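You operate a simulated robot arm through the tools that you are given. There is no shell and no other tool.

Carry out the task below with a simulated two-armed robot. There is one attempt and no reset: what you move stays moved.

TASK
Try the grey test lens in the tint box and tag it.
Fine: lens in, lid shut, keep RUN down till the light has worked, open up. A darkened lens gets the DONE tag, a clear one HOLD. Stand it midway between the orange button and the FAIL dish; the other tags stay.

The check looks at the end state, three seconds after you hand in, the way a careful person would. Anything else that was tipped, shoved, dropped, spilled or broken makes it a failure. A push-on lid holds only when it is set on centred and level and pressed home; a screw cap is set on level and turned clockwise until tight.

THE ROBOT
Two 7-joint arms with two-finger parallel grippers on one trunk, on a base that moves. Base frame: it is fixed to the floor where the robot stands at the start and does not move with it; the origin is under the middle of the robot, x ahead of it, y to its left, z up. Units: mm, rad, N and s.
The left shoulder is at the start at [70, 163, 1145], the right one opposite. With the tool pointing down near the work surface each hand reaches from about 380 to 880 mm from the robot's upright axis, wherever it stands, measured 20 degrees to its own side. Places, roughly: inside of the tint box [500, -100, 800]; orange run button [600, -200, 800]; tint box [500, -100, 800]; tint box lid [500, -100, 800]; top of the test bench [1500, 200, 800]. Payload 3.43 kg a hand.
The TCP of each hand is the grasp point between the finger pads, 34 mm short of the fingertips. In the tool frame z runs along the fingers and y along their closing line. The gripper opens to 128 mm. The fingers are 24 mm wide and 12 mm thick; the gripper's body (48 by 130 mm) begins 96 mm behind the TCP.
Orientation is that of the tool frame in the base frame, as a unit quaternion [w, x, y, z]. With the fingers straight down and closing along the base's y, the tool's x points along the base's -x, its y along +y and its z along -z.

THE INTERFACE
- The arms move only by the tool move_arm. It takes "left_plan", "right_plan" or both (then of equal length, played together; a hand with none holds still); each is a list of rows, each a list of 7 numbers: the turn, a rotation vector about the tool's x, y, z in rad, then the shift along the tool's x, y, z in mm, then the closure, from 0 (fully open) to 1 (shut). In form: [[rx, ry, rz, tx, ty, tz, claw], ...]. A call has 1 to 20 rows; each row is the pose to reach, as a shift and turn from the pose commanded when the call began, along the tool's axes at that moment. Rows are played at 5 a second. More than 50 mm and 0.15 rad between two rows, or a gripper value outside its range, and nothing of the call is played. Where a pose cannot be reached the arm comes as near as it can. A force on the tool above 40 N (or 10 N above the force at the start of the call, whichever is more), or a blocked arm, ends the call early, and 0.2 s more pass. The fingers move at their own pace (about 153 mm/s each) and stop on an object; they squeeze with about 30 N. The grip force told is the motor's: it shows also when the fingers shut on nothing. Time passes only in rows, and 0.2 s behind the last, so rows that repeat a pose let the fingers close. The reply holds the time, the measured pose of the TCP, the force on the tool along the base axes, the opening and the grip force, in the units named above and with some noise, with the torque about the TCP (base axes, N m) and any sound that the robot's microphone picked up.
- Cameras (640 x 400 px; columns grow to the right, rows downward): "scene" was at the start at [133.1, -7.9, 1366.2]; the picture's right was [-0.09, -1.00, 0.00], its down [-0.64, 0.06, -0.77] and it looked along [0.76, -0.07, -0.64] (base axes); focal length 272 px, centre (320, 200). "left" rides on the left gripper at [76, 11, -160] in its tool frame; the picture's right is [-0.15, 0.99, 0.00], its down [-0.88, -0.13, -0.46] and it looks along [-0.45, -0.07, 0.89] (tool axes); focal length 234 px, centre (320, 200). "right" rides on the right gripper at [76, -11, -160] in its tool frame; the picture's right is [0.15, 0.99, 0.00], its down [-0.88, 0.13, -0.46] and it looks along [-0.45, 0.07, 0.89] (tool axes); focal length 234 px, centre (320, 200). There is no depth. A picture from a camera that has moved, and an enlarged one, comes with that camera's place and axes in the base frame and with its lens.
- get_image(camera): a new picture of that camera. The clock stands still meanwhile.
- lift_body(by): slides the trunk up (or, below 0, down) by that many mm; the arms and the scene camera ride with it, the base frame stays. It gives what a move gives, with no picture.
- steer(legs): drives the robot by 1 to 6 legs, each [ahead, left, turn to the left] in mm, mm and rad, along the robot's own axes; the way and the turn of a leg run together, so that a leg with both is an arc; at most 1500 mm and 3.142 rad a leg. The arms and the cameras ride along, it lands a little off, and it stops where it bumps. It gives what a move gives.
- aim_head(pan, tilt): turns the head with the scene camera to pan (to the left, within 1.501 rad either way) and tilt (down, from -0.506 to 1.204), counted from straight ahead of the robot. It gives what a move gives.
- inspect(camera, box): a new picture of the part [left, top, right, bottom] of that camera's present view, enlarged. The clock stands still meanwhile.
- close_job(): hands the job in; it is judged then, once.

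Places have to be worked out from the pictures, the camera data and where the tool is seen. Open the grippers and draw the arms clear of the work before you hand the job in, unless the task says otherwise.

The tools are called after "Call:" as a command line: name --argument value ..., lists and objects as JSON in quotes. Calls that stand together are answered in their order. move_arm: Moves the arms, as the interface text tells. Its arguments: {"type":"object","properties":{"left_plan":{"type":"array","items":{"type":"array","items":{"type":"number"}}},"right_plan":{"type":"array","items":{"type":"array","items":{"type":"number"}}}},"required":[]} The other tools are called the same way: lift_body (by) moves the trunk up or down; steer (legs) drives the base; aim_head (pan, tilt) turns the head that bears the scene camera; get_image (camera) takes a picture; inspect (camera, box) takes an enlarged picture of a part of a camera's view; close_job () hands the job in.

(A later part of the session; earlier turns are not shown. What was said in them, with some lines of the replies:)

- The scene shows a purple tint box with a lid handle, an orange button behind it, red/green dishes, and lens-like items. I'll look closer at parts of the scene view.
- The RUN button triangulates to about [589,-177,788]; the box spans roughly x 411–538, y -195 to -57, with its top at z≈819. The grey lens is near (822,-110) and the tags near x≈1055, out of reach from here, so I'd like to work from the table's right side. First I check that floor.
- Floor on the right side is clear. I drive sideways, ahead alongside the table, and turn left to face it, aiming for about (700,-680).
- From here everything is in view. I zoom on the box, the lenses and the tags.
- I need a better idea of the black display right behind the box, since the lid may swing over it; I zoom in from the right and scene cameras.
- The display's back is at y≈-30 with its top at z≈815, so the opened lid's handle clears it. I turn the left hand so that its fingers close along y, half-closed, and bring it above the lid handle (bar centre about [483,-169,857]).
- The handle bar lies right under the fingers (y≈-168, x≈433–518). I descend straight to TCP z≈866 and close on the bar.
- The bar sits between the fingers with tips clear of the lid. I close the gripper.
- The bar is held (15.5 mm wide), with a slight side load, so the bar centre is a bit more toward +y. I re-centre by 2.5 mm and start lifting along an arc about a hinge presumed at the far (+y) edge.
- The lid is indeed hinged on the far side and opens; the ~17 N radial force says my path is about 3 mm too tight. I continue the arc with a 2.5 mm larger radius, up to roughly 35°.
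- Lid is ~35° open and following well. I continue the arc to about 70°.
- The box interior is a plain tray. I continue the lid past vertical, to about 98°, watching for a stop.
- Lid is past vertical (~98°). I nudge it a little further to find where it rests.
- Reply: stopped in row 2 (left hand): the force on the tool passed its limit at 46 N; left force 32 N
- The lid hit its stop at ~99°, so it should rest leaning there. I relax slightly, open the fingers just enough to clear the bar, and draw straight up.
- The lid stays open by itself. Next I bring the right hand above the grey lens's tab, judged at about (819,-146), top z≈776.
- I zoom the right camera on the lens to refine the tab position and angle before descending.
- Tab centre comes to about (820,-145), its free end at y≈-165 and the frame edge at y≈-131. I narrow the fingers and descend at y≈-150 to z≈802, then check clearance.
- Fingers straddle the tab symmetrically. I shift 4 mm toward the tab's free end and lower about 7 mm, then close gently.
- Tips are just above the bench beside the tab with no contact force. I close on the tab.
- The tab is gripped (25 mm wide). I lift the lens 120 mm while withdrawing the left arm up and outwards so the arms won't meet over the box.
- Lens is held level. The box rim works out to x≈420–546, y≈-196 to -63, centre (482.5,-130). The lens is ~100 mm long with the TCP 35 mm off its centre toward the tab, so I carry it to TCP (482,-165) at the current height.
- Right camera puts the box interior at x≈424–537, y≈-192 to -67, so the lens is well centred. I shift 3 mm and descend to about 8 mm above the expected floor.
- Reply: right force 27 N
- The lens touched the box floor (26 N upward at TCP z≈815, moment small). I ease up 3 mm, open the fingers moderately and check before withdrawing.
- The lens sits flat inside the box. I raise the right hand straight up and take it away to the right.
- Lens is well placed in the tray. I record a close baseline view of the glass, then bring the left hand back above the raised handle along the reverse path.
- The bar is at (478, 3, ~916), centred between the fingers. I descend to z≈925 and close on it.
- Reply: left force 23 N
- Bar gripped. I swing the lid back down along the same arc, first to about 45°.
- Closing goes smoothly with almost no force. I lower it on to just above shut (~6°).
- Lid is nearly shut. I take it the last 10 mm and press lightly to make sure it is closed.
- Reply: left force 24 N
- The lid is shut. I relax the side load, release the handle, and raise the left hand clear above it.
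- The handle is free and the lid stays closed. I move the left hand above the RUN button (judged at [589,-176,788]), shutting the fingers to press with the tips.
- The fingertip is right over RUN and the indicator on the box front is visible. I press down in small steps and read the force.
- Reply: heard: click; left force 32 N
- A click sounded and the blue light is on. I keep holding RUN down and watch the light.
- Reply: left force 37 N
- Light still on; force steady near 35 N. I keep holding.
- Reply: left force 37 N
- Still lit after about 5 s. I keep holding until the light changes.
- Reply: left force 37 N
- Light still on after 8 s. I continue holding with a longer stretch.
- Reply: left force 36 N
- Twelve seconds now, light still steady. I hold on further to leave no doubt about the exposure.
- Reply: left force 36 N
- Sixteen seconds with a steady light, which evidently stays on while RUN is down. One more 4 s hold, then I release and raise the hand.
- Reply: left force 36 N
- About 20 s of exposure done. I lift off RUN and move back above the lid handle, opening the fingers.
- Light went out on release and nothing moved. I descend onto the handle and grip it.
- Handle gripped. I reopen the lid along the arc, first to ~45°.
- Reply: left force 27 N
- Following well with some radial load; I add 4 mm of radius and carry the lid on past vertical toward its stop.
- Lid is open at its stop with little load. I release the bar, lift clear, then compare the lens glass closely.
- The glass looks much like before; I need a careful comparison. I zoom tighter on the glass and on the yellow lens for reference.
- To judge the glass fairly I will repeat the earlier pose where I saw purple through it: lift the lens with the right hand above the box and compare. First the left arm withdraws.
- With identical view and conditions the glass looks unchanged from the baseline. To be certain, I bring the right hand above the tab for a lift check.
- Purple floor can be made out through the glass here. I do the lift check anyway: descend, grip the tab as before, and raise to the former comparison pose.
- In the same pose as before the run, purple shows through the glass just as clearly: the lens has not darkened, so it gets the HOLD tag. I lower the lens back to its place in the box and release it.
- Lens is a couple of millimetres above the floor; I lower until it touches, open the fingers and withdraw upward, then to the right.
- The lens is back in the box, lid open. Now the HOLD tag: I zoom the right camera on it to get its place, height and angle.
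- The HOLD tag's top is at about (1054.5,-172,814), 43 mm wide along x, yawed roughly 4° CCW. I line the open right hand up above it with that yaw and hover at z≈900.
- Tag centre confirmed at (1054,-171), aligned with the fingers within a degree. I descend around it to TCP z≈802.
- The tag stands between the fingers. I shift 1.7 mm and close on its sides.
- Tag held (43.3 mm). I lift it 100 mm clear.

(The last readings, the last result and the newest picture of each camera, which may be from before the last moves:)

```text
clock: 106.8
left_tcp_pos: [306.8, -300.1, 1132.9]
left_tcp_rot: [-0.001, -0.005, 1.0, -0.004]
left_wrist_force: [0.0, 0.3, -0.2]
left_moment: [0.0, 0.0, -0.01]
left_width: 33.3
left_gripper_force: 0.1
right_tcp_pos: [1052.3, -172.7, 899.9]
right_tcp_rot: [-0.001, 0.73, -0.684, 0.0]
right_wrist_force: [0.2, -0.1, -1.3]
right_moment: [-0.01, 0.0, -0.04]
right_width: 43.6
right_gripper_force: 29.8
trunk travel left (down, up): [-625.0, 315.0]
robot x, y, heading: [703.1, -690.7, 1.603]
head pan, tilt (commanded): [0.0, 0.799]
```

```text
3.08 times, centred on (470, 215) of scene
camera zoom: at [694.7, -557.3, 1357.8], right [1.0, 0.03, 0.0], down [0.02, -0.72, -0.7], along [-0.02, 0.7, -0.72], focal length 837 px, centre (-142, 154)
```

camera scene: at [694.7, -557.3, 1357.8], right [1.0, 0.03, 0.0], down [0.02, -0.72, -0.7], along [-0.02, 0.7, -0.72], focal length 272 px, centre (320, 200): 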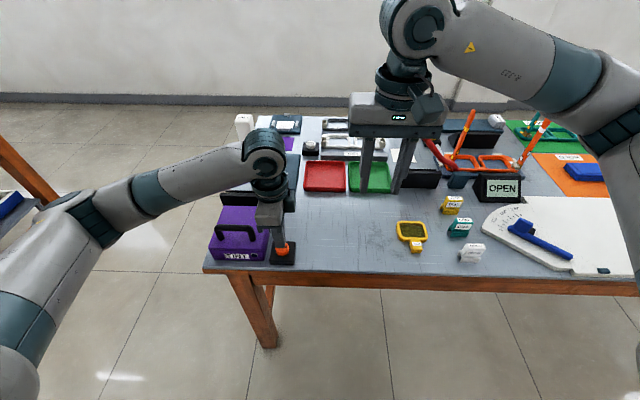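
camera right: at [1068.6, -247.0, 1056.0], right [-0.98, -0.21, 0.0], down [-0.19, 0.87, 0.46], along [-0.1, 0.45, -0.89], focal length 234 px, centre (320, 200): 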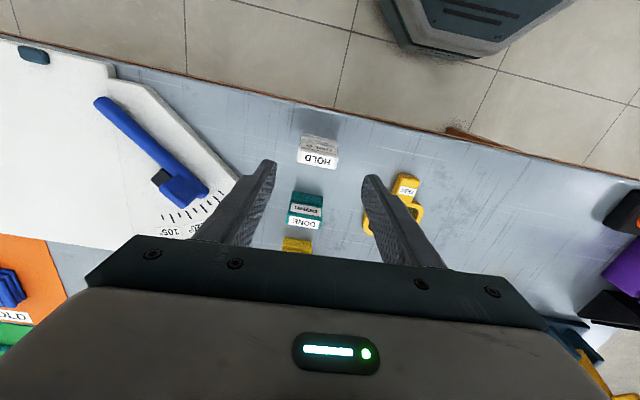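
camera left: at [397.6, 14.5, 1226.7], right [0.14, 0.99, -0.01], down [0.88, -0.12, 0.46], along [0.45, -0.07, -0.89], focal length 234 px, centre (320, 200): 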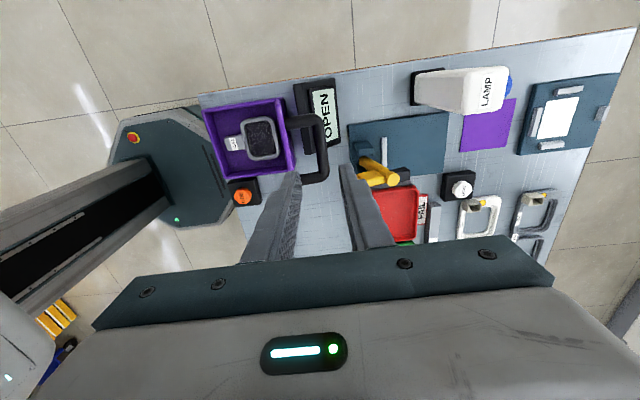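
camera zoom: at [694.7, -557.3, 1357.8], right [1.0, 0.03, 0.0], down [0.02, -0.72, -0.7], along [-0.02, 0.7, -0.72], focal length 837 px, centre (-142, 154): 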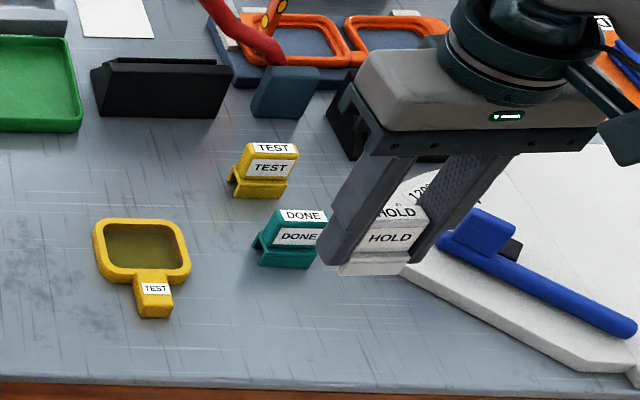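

The tag hangs upright and level. I carry it at this height to the midway spot, judged (637,-33).

Call:
move_arm --right_plan '[[0, 0, 0, -10, 25, 0, 1.0], [0, 0, 0, -27, 65, 0, 1.0], [0, 0, 0, -44, 107, 0, 1.0], [0, 0, 0, -61, 149, 0, 1.0], [0, 0, 0, -78, 191, 0, 1.0], [0, 0, 0, -95, 233, 0, 1.0], [0, 0, 0, -112, 275, 0, 1.0], [0, 0, 0, -129, 317, 0, 1.0], [0, 0, 0, -146, 357, 0, 1.0], [0, 0, 0, -159, 388, 0, 1.0], [0, 0, 0, -166, 406, 0, 1.0], [0, 0, 0, -166, 406, 0, 1.0]]'

Call:
get_image --camera "scene"

Call:
get_image --camera "right"

```text
clock: 109.4
left_tcp_pos: [305.9, -299.7, 1133.3]
left_tcp_rot: [0.0, -0.005, 1.0, -0.004]
left_wrist_force: [0.0, -0.3, -0.7]
left_moment: [-0.02, 0.04, 0.0]
left_width: 33.3
left_gripper_force: 0.0
right_tcp_pos: [637.8, -34.3, 899.5]
right_tcp_rot: [0.0, 0.73, -0.684, 0.0]
right_wrist_force: [0.1, 0.1, -0.5]
right_moment: [-0.01, 0.02, 0.01]
right_width: 43.4
right_gripper_force: 29.7
trunk travel left (down, up): [-625.0, 315.0]
robot x, y, heading: [703.2, -689.2, 1.606]
head pan, tilt (commanded): [0.0, 0.799]
```

```text
taken
camera scene: at [694.8, -557.4, 1357.8], right [1.0, 0.03, 0.0], down [0.02, -0.72, -0.7], along [-0.02, 0.7, -0.72], focal length 272 px, centre (320, 200)
```

scene: 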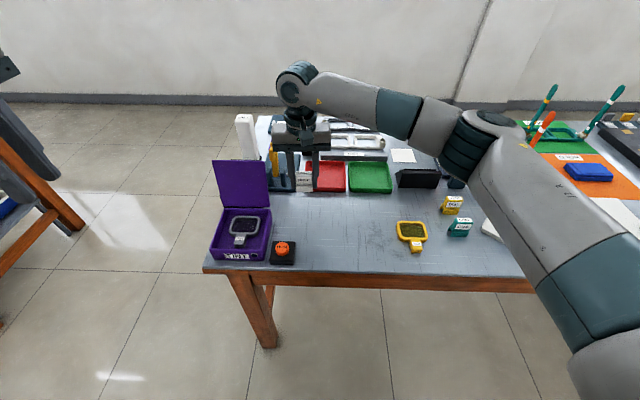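

```text
taken
camera right: at [654.3, -109.9, 1058.9], right [-0.98, -0.21, 0.0], down [-0.19, 0.87, 0.46], along [-0.1, 0.45, -0.89], focal length 234 px, centre (320, 200)
```

right: 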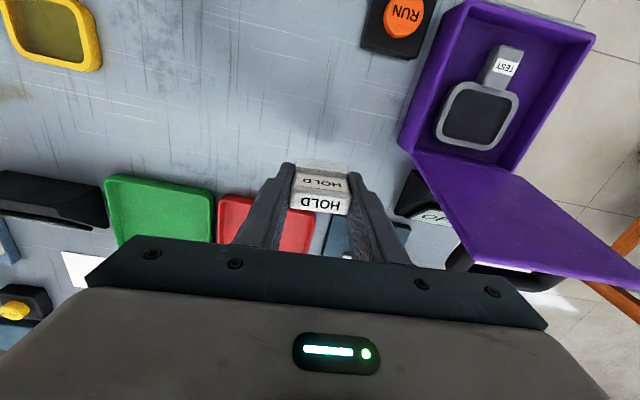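

The spot below is free bench and the gripper clears the raised lid by about 28 mm. I lower the tag, slowing at the end.

Call:
move_arm --right_plan '[[0, 0, 0, 0, 0, 25, 1.0], [0, 0, 0, 0, 0, 50, 1.0], [0, 0, 0, 0, 0, 72, 1.0], [0, 0, 0, 0, 0, 88, 1.0], [0, 0, 0, 0, 0, 95, 1.0], [0, 0, 0, 0, 0, 97, 1.0], [0, 0, 0, 0, 0, 97, 1.0]]'

Call:
inspect --camera "scene" --box '[250, 150, 360, 270]'

Call:
get_image --camera "right"

```text
clock: 111.0
left_tcp_pos: [307.0, -300.6, 1133.2]
left_tcp_rot: [0.0, -0.006, 1.0, -0.004]
left_wrist_force: [-0.3, -0.2, 0.2]
left_moment: [0.01, 0.03, 0.01]
left_width: 33.3
left_gripper_force: 0.1
right_tcp_pos: [637.0, -32.2, 803.7]
right_tcp_rot: [0.0, 0.73, -0.684, 0.0]
right_wrist_force: [0.3, 0.4, 0.1]
right_moment: [0.03, 0.02, -0.02]
right_width: 43.2
right_gripper_force: 30.2
trunk travel left (down, up): [-625.0, 315.0]
robot x, y, heading: [703.8, -690.4, 1.604]
head pan, tilt (commanded): [0.0, 0.799]
```

```text
3.33 times, centred on (305, 210) of scene
camera zoom: at [694.4, -557.4, 1357.8], right [1.0, 0.03, 0.0], down [0.02, -0.72, -0.7], along [-0.02, 0.7, -0.72], focal length 907 px, centre (370, 167)
```

zoom: 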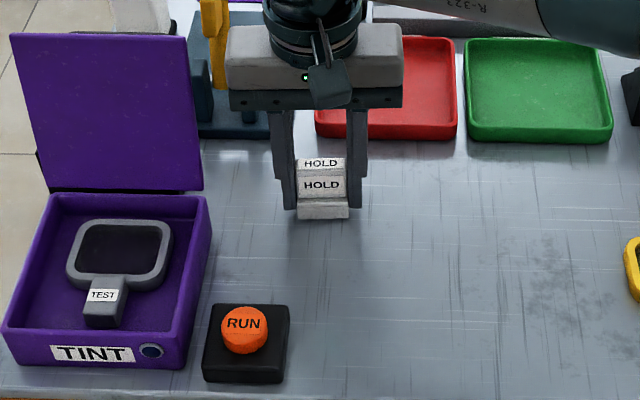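

```text
taken
camera right: at [654.2, -108.1, 962.5], right [-0.98, -0.21, 0.0], down [-0.19, 0.87, 0.46], along [-0.1, 0.45, -0.89], focal length 234 px, centre (320, 200)
```

right: 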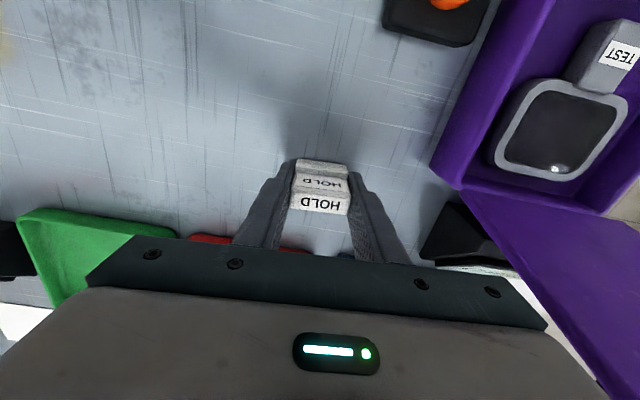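

The tag is a few millimetres above the bench, right between RUN and the FAIL dish. I lower the last bit gently.

Call:
move_arm --right_plan '[[0, 0, 0, 0, 0, 1, 1.0], [0, 0, 0, 0, 0, 2, 1.0], [0, 0, 0, 0, 0, 3, 1.0], [0, 0, 0, 0, 0, 3, 1.0]]'

```text
clock: 112.0
left_tcp_pos: [306.9, -299.4, 1133.6]
left_tcp_rot: [0.001, -0.006, 1.0, -0.004]
left_wrist_force: [-0.7, -0.3, 0.5]
left_moment: [-0.04, 0.02, -0.03]
left_width: 33.4
left_gripper_force: 0.1
right_tcp_pos: [637.4, -32.8, 799.8]
right_tcp_rot: [0.0, 0.73, -0.684, -0.001]
right_wrist_force: [0.3, 0.8, 1.3]
right_moment: [0.04, -0.01, 0.03]
right_width: 43.3
right_gripper_force: 30.0
trunk travel left (down, up): [-625.0, 315.0]
robot x, y, heading: [702.2, -685.2, 1.6]
head pan, tilt (commanded): [0.0, 0.799]
```

Force just begins to rise (1.3 N); I lower one more millimetre to confirm contact.

Call:
move_arm --right_plan '[[0, 0, 0, 0, 0, 0.7, 1.0], [0, 0, 0, 0, 0, 1.3, 1.0], [0, 0, 0, 0, 0, 1.3, 1.0]]'

Call:
inspect --camera "scene" --box '[285, 180, 345, 230]'

```text
clock: 112.8
left_tcp_pos: [305.9, -300.8, 1132.3]
left_tcp_rot: [0.0, -0.006, 1.0, -0.004]
left_wrist_force: [-0.7, 0.0, -0.1]
left_moment: [0.01, -0.02, 0.0]
left_width: 33.4
left_gripper_force: 0.0
right_tcp_pos: [637.0, -31.0, 799.5]
right_tcp_rot: [-0.001, 0.729, -0.684, -0.001]
right_wrist_force: [-0.9, 2.9, 11.6]
right_moment: [0.16, -0.03, 0.0]
right_width: 42.9
right_gripper_force: 29.9
trunk travel left (down, up): [-625.0, 315.0]
robot x, y, heading: [705.4, -691.9, 1.606]
head pan, tilt (commanded): [0.0, 0.799]
```

```text
8.00 times, centred on (315, 205) of scene
camera zoom: at [694.4, -558.4, 1358.1], right [1.0, 0.03, 0.0], down [0.02, -0.72, -0.7], along [-0.02, 0.7, -0.72], focal length 2176 px, centre (360, 160)
```

zoom: 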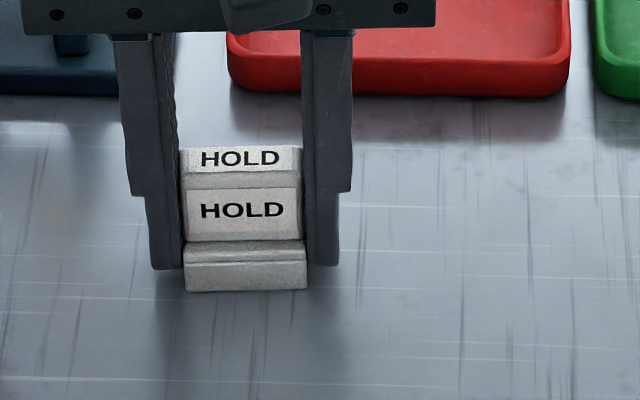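

Contact made (11.6 N). I ease 1 mm, open the fingers slowly and draw straight up.

Call:
move_arm --right_plan '[[0, 0, 0, 0, 0, -1, 1.0], [0, 0, 0, 0, 0, -1, 0.65], [0, 0, 0, 0, 0, -1, 0.55], [0, 0, 0, 0, 0, -1, 0.45], [0, 0, 0, 0, 0, -1, 0.45]]'

Call:
inspect --camera "scene" --box '[285, 180, 345, 230]'

```text
clock: 114.0
left_tcp_pos: [307.4, -300.1, 1133.6]
left_tcp_rot: [0.0, -0.005, 1.0, -0.004]
left_wrist_force: [0.1, -0.7, 0.2]
left_moment: [-0.01, 0.01, -0.03]
left_width: 33.3
left_gripper_force: 0.1
right_tcp_pos: [636.7, -32.3, 798.4]
right_tcp_rot: [0.0, 0.73, -0.684, 0.0]
right_wrist_force: [0.0, 0.0, 0.5]
right_moment: [-0.01, -0.02, -0.01]
right_width: 70.4
right_gripper_force: 0.0
trunk travel left (down, up): [-625.0, 315.0]
robot x, y, heading: [701.4, -687.5, 1.603]
head pan, tilt (commanded): [0.0, 0.799]
```

```text
8.00 times, centred on (315, 205) of scene
camera zoom: at [694.4, -557.6, 1357.9], right [1.0, 0.03, 0.0], down [0.02, -0.72, -0.7], along [-0.02, 0.7, -0.72], focal length 2176 px, centre (360, 160)
```

zoom: 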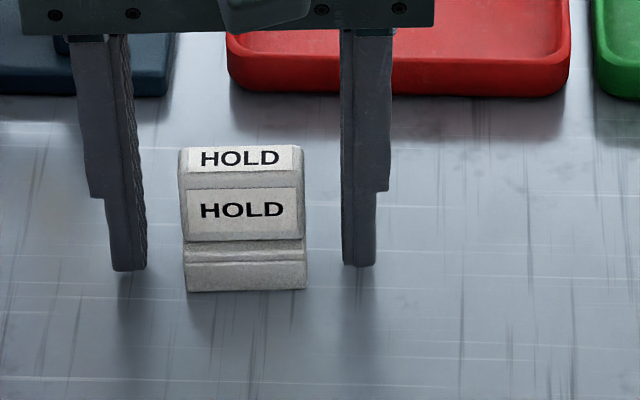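

The HOLD tag stands freely and upright. I lift the right hand straight up 200 mm and back away from the work, toward the right and the robot.

Call:
move_arm --right_plan '[[0, 0, 0, 0, 0, -15, 0.45], [0, 0, 0, 0, 0, -45, 0.45], [0, 0, 0, 0, 0, -85, 0.45], [0, 0, 0, 0, 0, -130, 0.45], [0, 0, 0, 0, 0, -175, 0.45], [0, 0, 0, 0, 0, -215, 0.3], [0, 0, 0, 20, -35, -235, 0.2], [0, 0, 0, 40, -75, -250, 0.1], [0, 0, 0, 60, -115, -260, 0.0], [0, 0, 0, 85, -155, -265, 0.0], [0, 0, 0, 110, -195, -265, 0.0], [0, 0, 0, 135, -235, -265, 0.0], [0, 0, 0, 160, -275, -265, 0.0], [0, 0, 0, 180, -310, -265, 0.0], [0, 0, 0, 180, -310, -265, 0.0]]' --left_plan '[[0, 0, 0, 0, 0, 0, 0.7], [0, 0, 0, 0, 0, 0, 0.5], [0, 0, 0, 0, 0, 0, 0.3], [0, 0, 0, 0, 0, 0, 0.1], [0, 0, 0, 0, 0, 0, 0.0], [0, 0, 0, 0, 0, 0, 0.0], [0, 0, 0, 0, 0, 0, 0.0], [0, 0, 0, 0, 0, 0, 0.0], [0, 0, 0, 0, 0, 0, 0.0], [0, 0, 0, 0, 0, 0, 0.0], [0, 0, 0, 0, 0, 0, 0.0], [0, 0, 0, 0, 0, 0, 0.0], [0, 0, 0, 0, 0, 0, 0.0], [0, 0, 0, 0, 0, 0, 0.0], [0, 0, 0, 0, 0, 0, 0.0]]'

Call:
get_image --camera "scene"

Call:
inspect --camera "scene" --box '[190, 150, 400, 280]'

Call:
inspect --camera "scene" --box '[380, 140, 560, 280]'

```text
clock: 117.2
left_tcp_pos: [305.0, -299.4, 1133.3]
left_tcp_rot: [0.001, -0.004, 1.0, -0.005]
left_wrist_force: [0.1, -0.4, 1.3]
left_moment: [-0.04, -0.05, 0.02]
left_width: 128.0
left_gripper_force: 0.1
right_tcp_pos: [952.8, -191.5, 1060.1]
right_tcp_rot: [0.0, 0.73, -0.683, 0.001]
right_wrist_force: [-0.1, -0.2, -0.2]
right_moment: [-0.04, -0.01, 0.01]
right_width: 127.8
right_gripper_force: 0.1
trunk travel left (down, up): [-625.0, 315.0]
robot x, y, heading: [700.0, -690.4, 1.61]
head pan, tilt (commanded): [0.0, 0.799]
```

```text
taken
camera scene: at [693.3, -556.7, 1357.7], right [1.0, 0.03, 0.0], down [0.03, -0.72, -0.7], along [-0.02, 0.7, -0.72], focal length 272 px, centre (320, 200)
```

scene: 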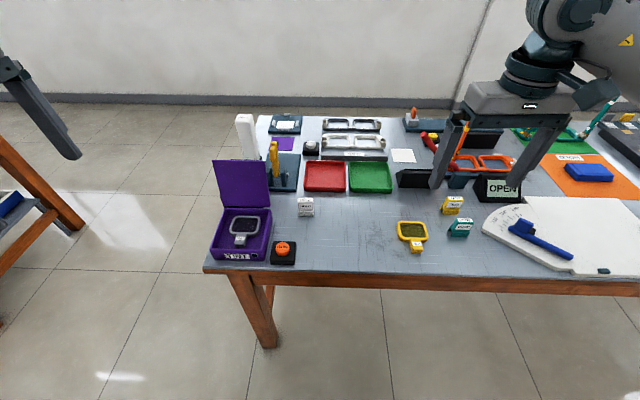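

```text
3.05 times, centred on (295, 215) of scene
camera zoom: at [693.3, -556.7, 1357.7], right [1.0, 0.03, 0.0], down [0.03, -0.72, -0.7], along [-0.02, 0.7, -0.72], focal length 829 px, centre (396, 154)
```

zoom: 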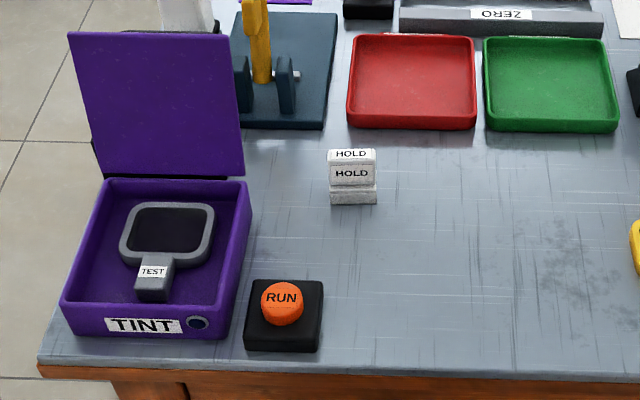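

```text
2.86 times, centred on (470, 210) of scene
camera zoom: at [693.3, -556.7, 1357.7], right [1.0, 0.03, 0.0], down [0.03, -0.72, -0.7], along [-0.02, 0.7, -0.72], focal length 777 px, centre (-109, 171)
```

zoom: 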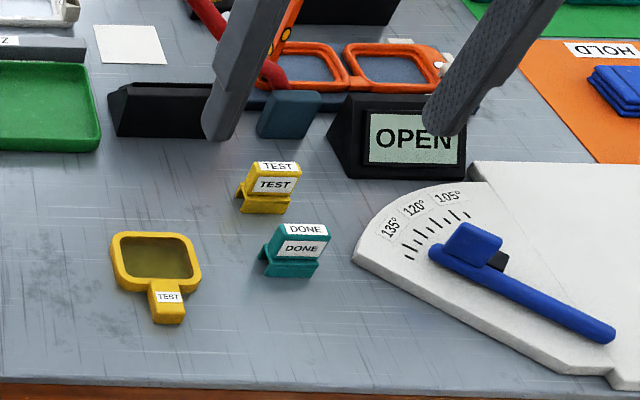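

Everything stands as intended: lens in the open box, HOLD tag upright near (637,-33), TEST and DONE tags untouched. I draw the right arm further back off the bench before handing in.

Call:
move_arm --right_plan '[[0, 0, 0, 40, 0, -10, 0.0], [0, 0, 0, 80, 0, -20, 0.0], [0, 0, 0, 120, 0, -30, 0.0], [0, 0, 0, 120, 0, -30, 0.0]]'

Call:
get_image --camera "scene"

```text
clock: 118.2
left_tcp_pos: [305.5, -299.9, 1133.5]
left_tcp_rot: [-0.001, -0.005, 1.0, -0.004]
left_wrist_force: [-0.2, -0.6, 0.2]
left_moment: [0.01, 0.01, 0.01]
left_width: 127.9
left_gripper_force: 0.0
right_tcp_pos: [963.7, -309.2, 1092.4]
right_tcp_rot: [0.001, 0.73, -0.683, 0.001]
right_wrist_force: [1.0, -0.3, -0.5]
right_moment: [-0.04, -0.01, -0.01]
right_width: 128.0
right_gripper_force: 0.0
trunk travel left (down, up): [-625.0, 315.0]
robot x, y, heading: [702.1, -689.9, 1.598]
head pan, tilt (commanded): [0.0, 0.799]
```

```text
taken
camera scene: at [694.4, -556.8, 1357.8], right [1.0, 0.03, 0.0], down [0.02, -0.72, -0.7], along [-0.02, 0.7, -0.72], focal length 272 px, centre (320, 200)
```

scene: 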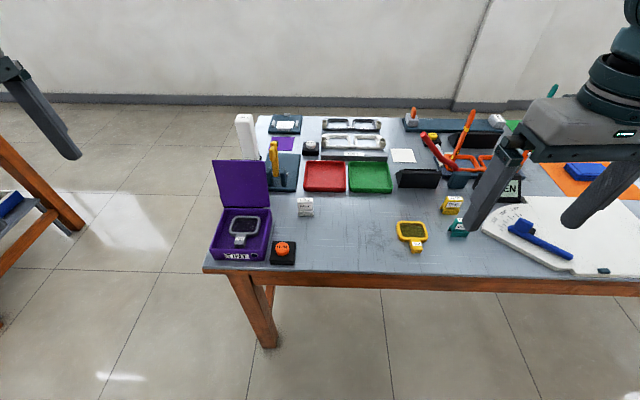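

Both arms are clear with open grippers. The lid is open with the lens inside, and the HOLD tag stands midway between RUN and the FAIL dish. I hand the job in.

Call:
close_job

```text
The job is handed in.
```

I tested the grey lens, it came out clear, so I gave it the HOLD tag and handed the job in.

- **Test:** I put the lens in the box, shut the lid and held RUN down for about 20 seconds. The blue light stayed on the whole time and went out when I let go. It never signalled that it was finished, so I chose the 20 seconds myself.
- **Result:** After reopening the lid, I lifted the lens to the same pose as before the run to compare. The purple of the box showed through the glass just as clearly, so I judged it clear.
- **Tag:** The HOLD tag stands upright between the orange button and the FAIL dish. It is about 10 mm off the midpoint of their centres, on the button side. I did this on purpose, splitting the difference between centre-to-centre and edge-to-edge midway.
- **End state:** The lens is back in the box with the lid open, and the TEST and DONE tags were not touched. Both grippers are open and the arms are drawn back. I saw nothing else moved or tipped.
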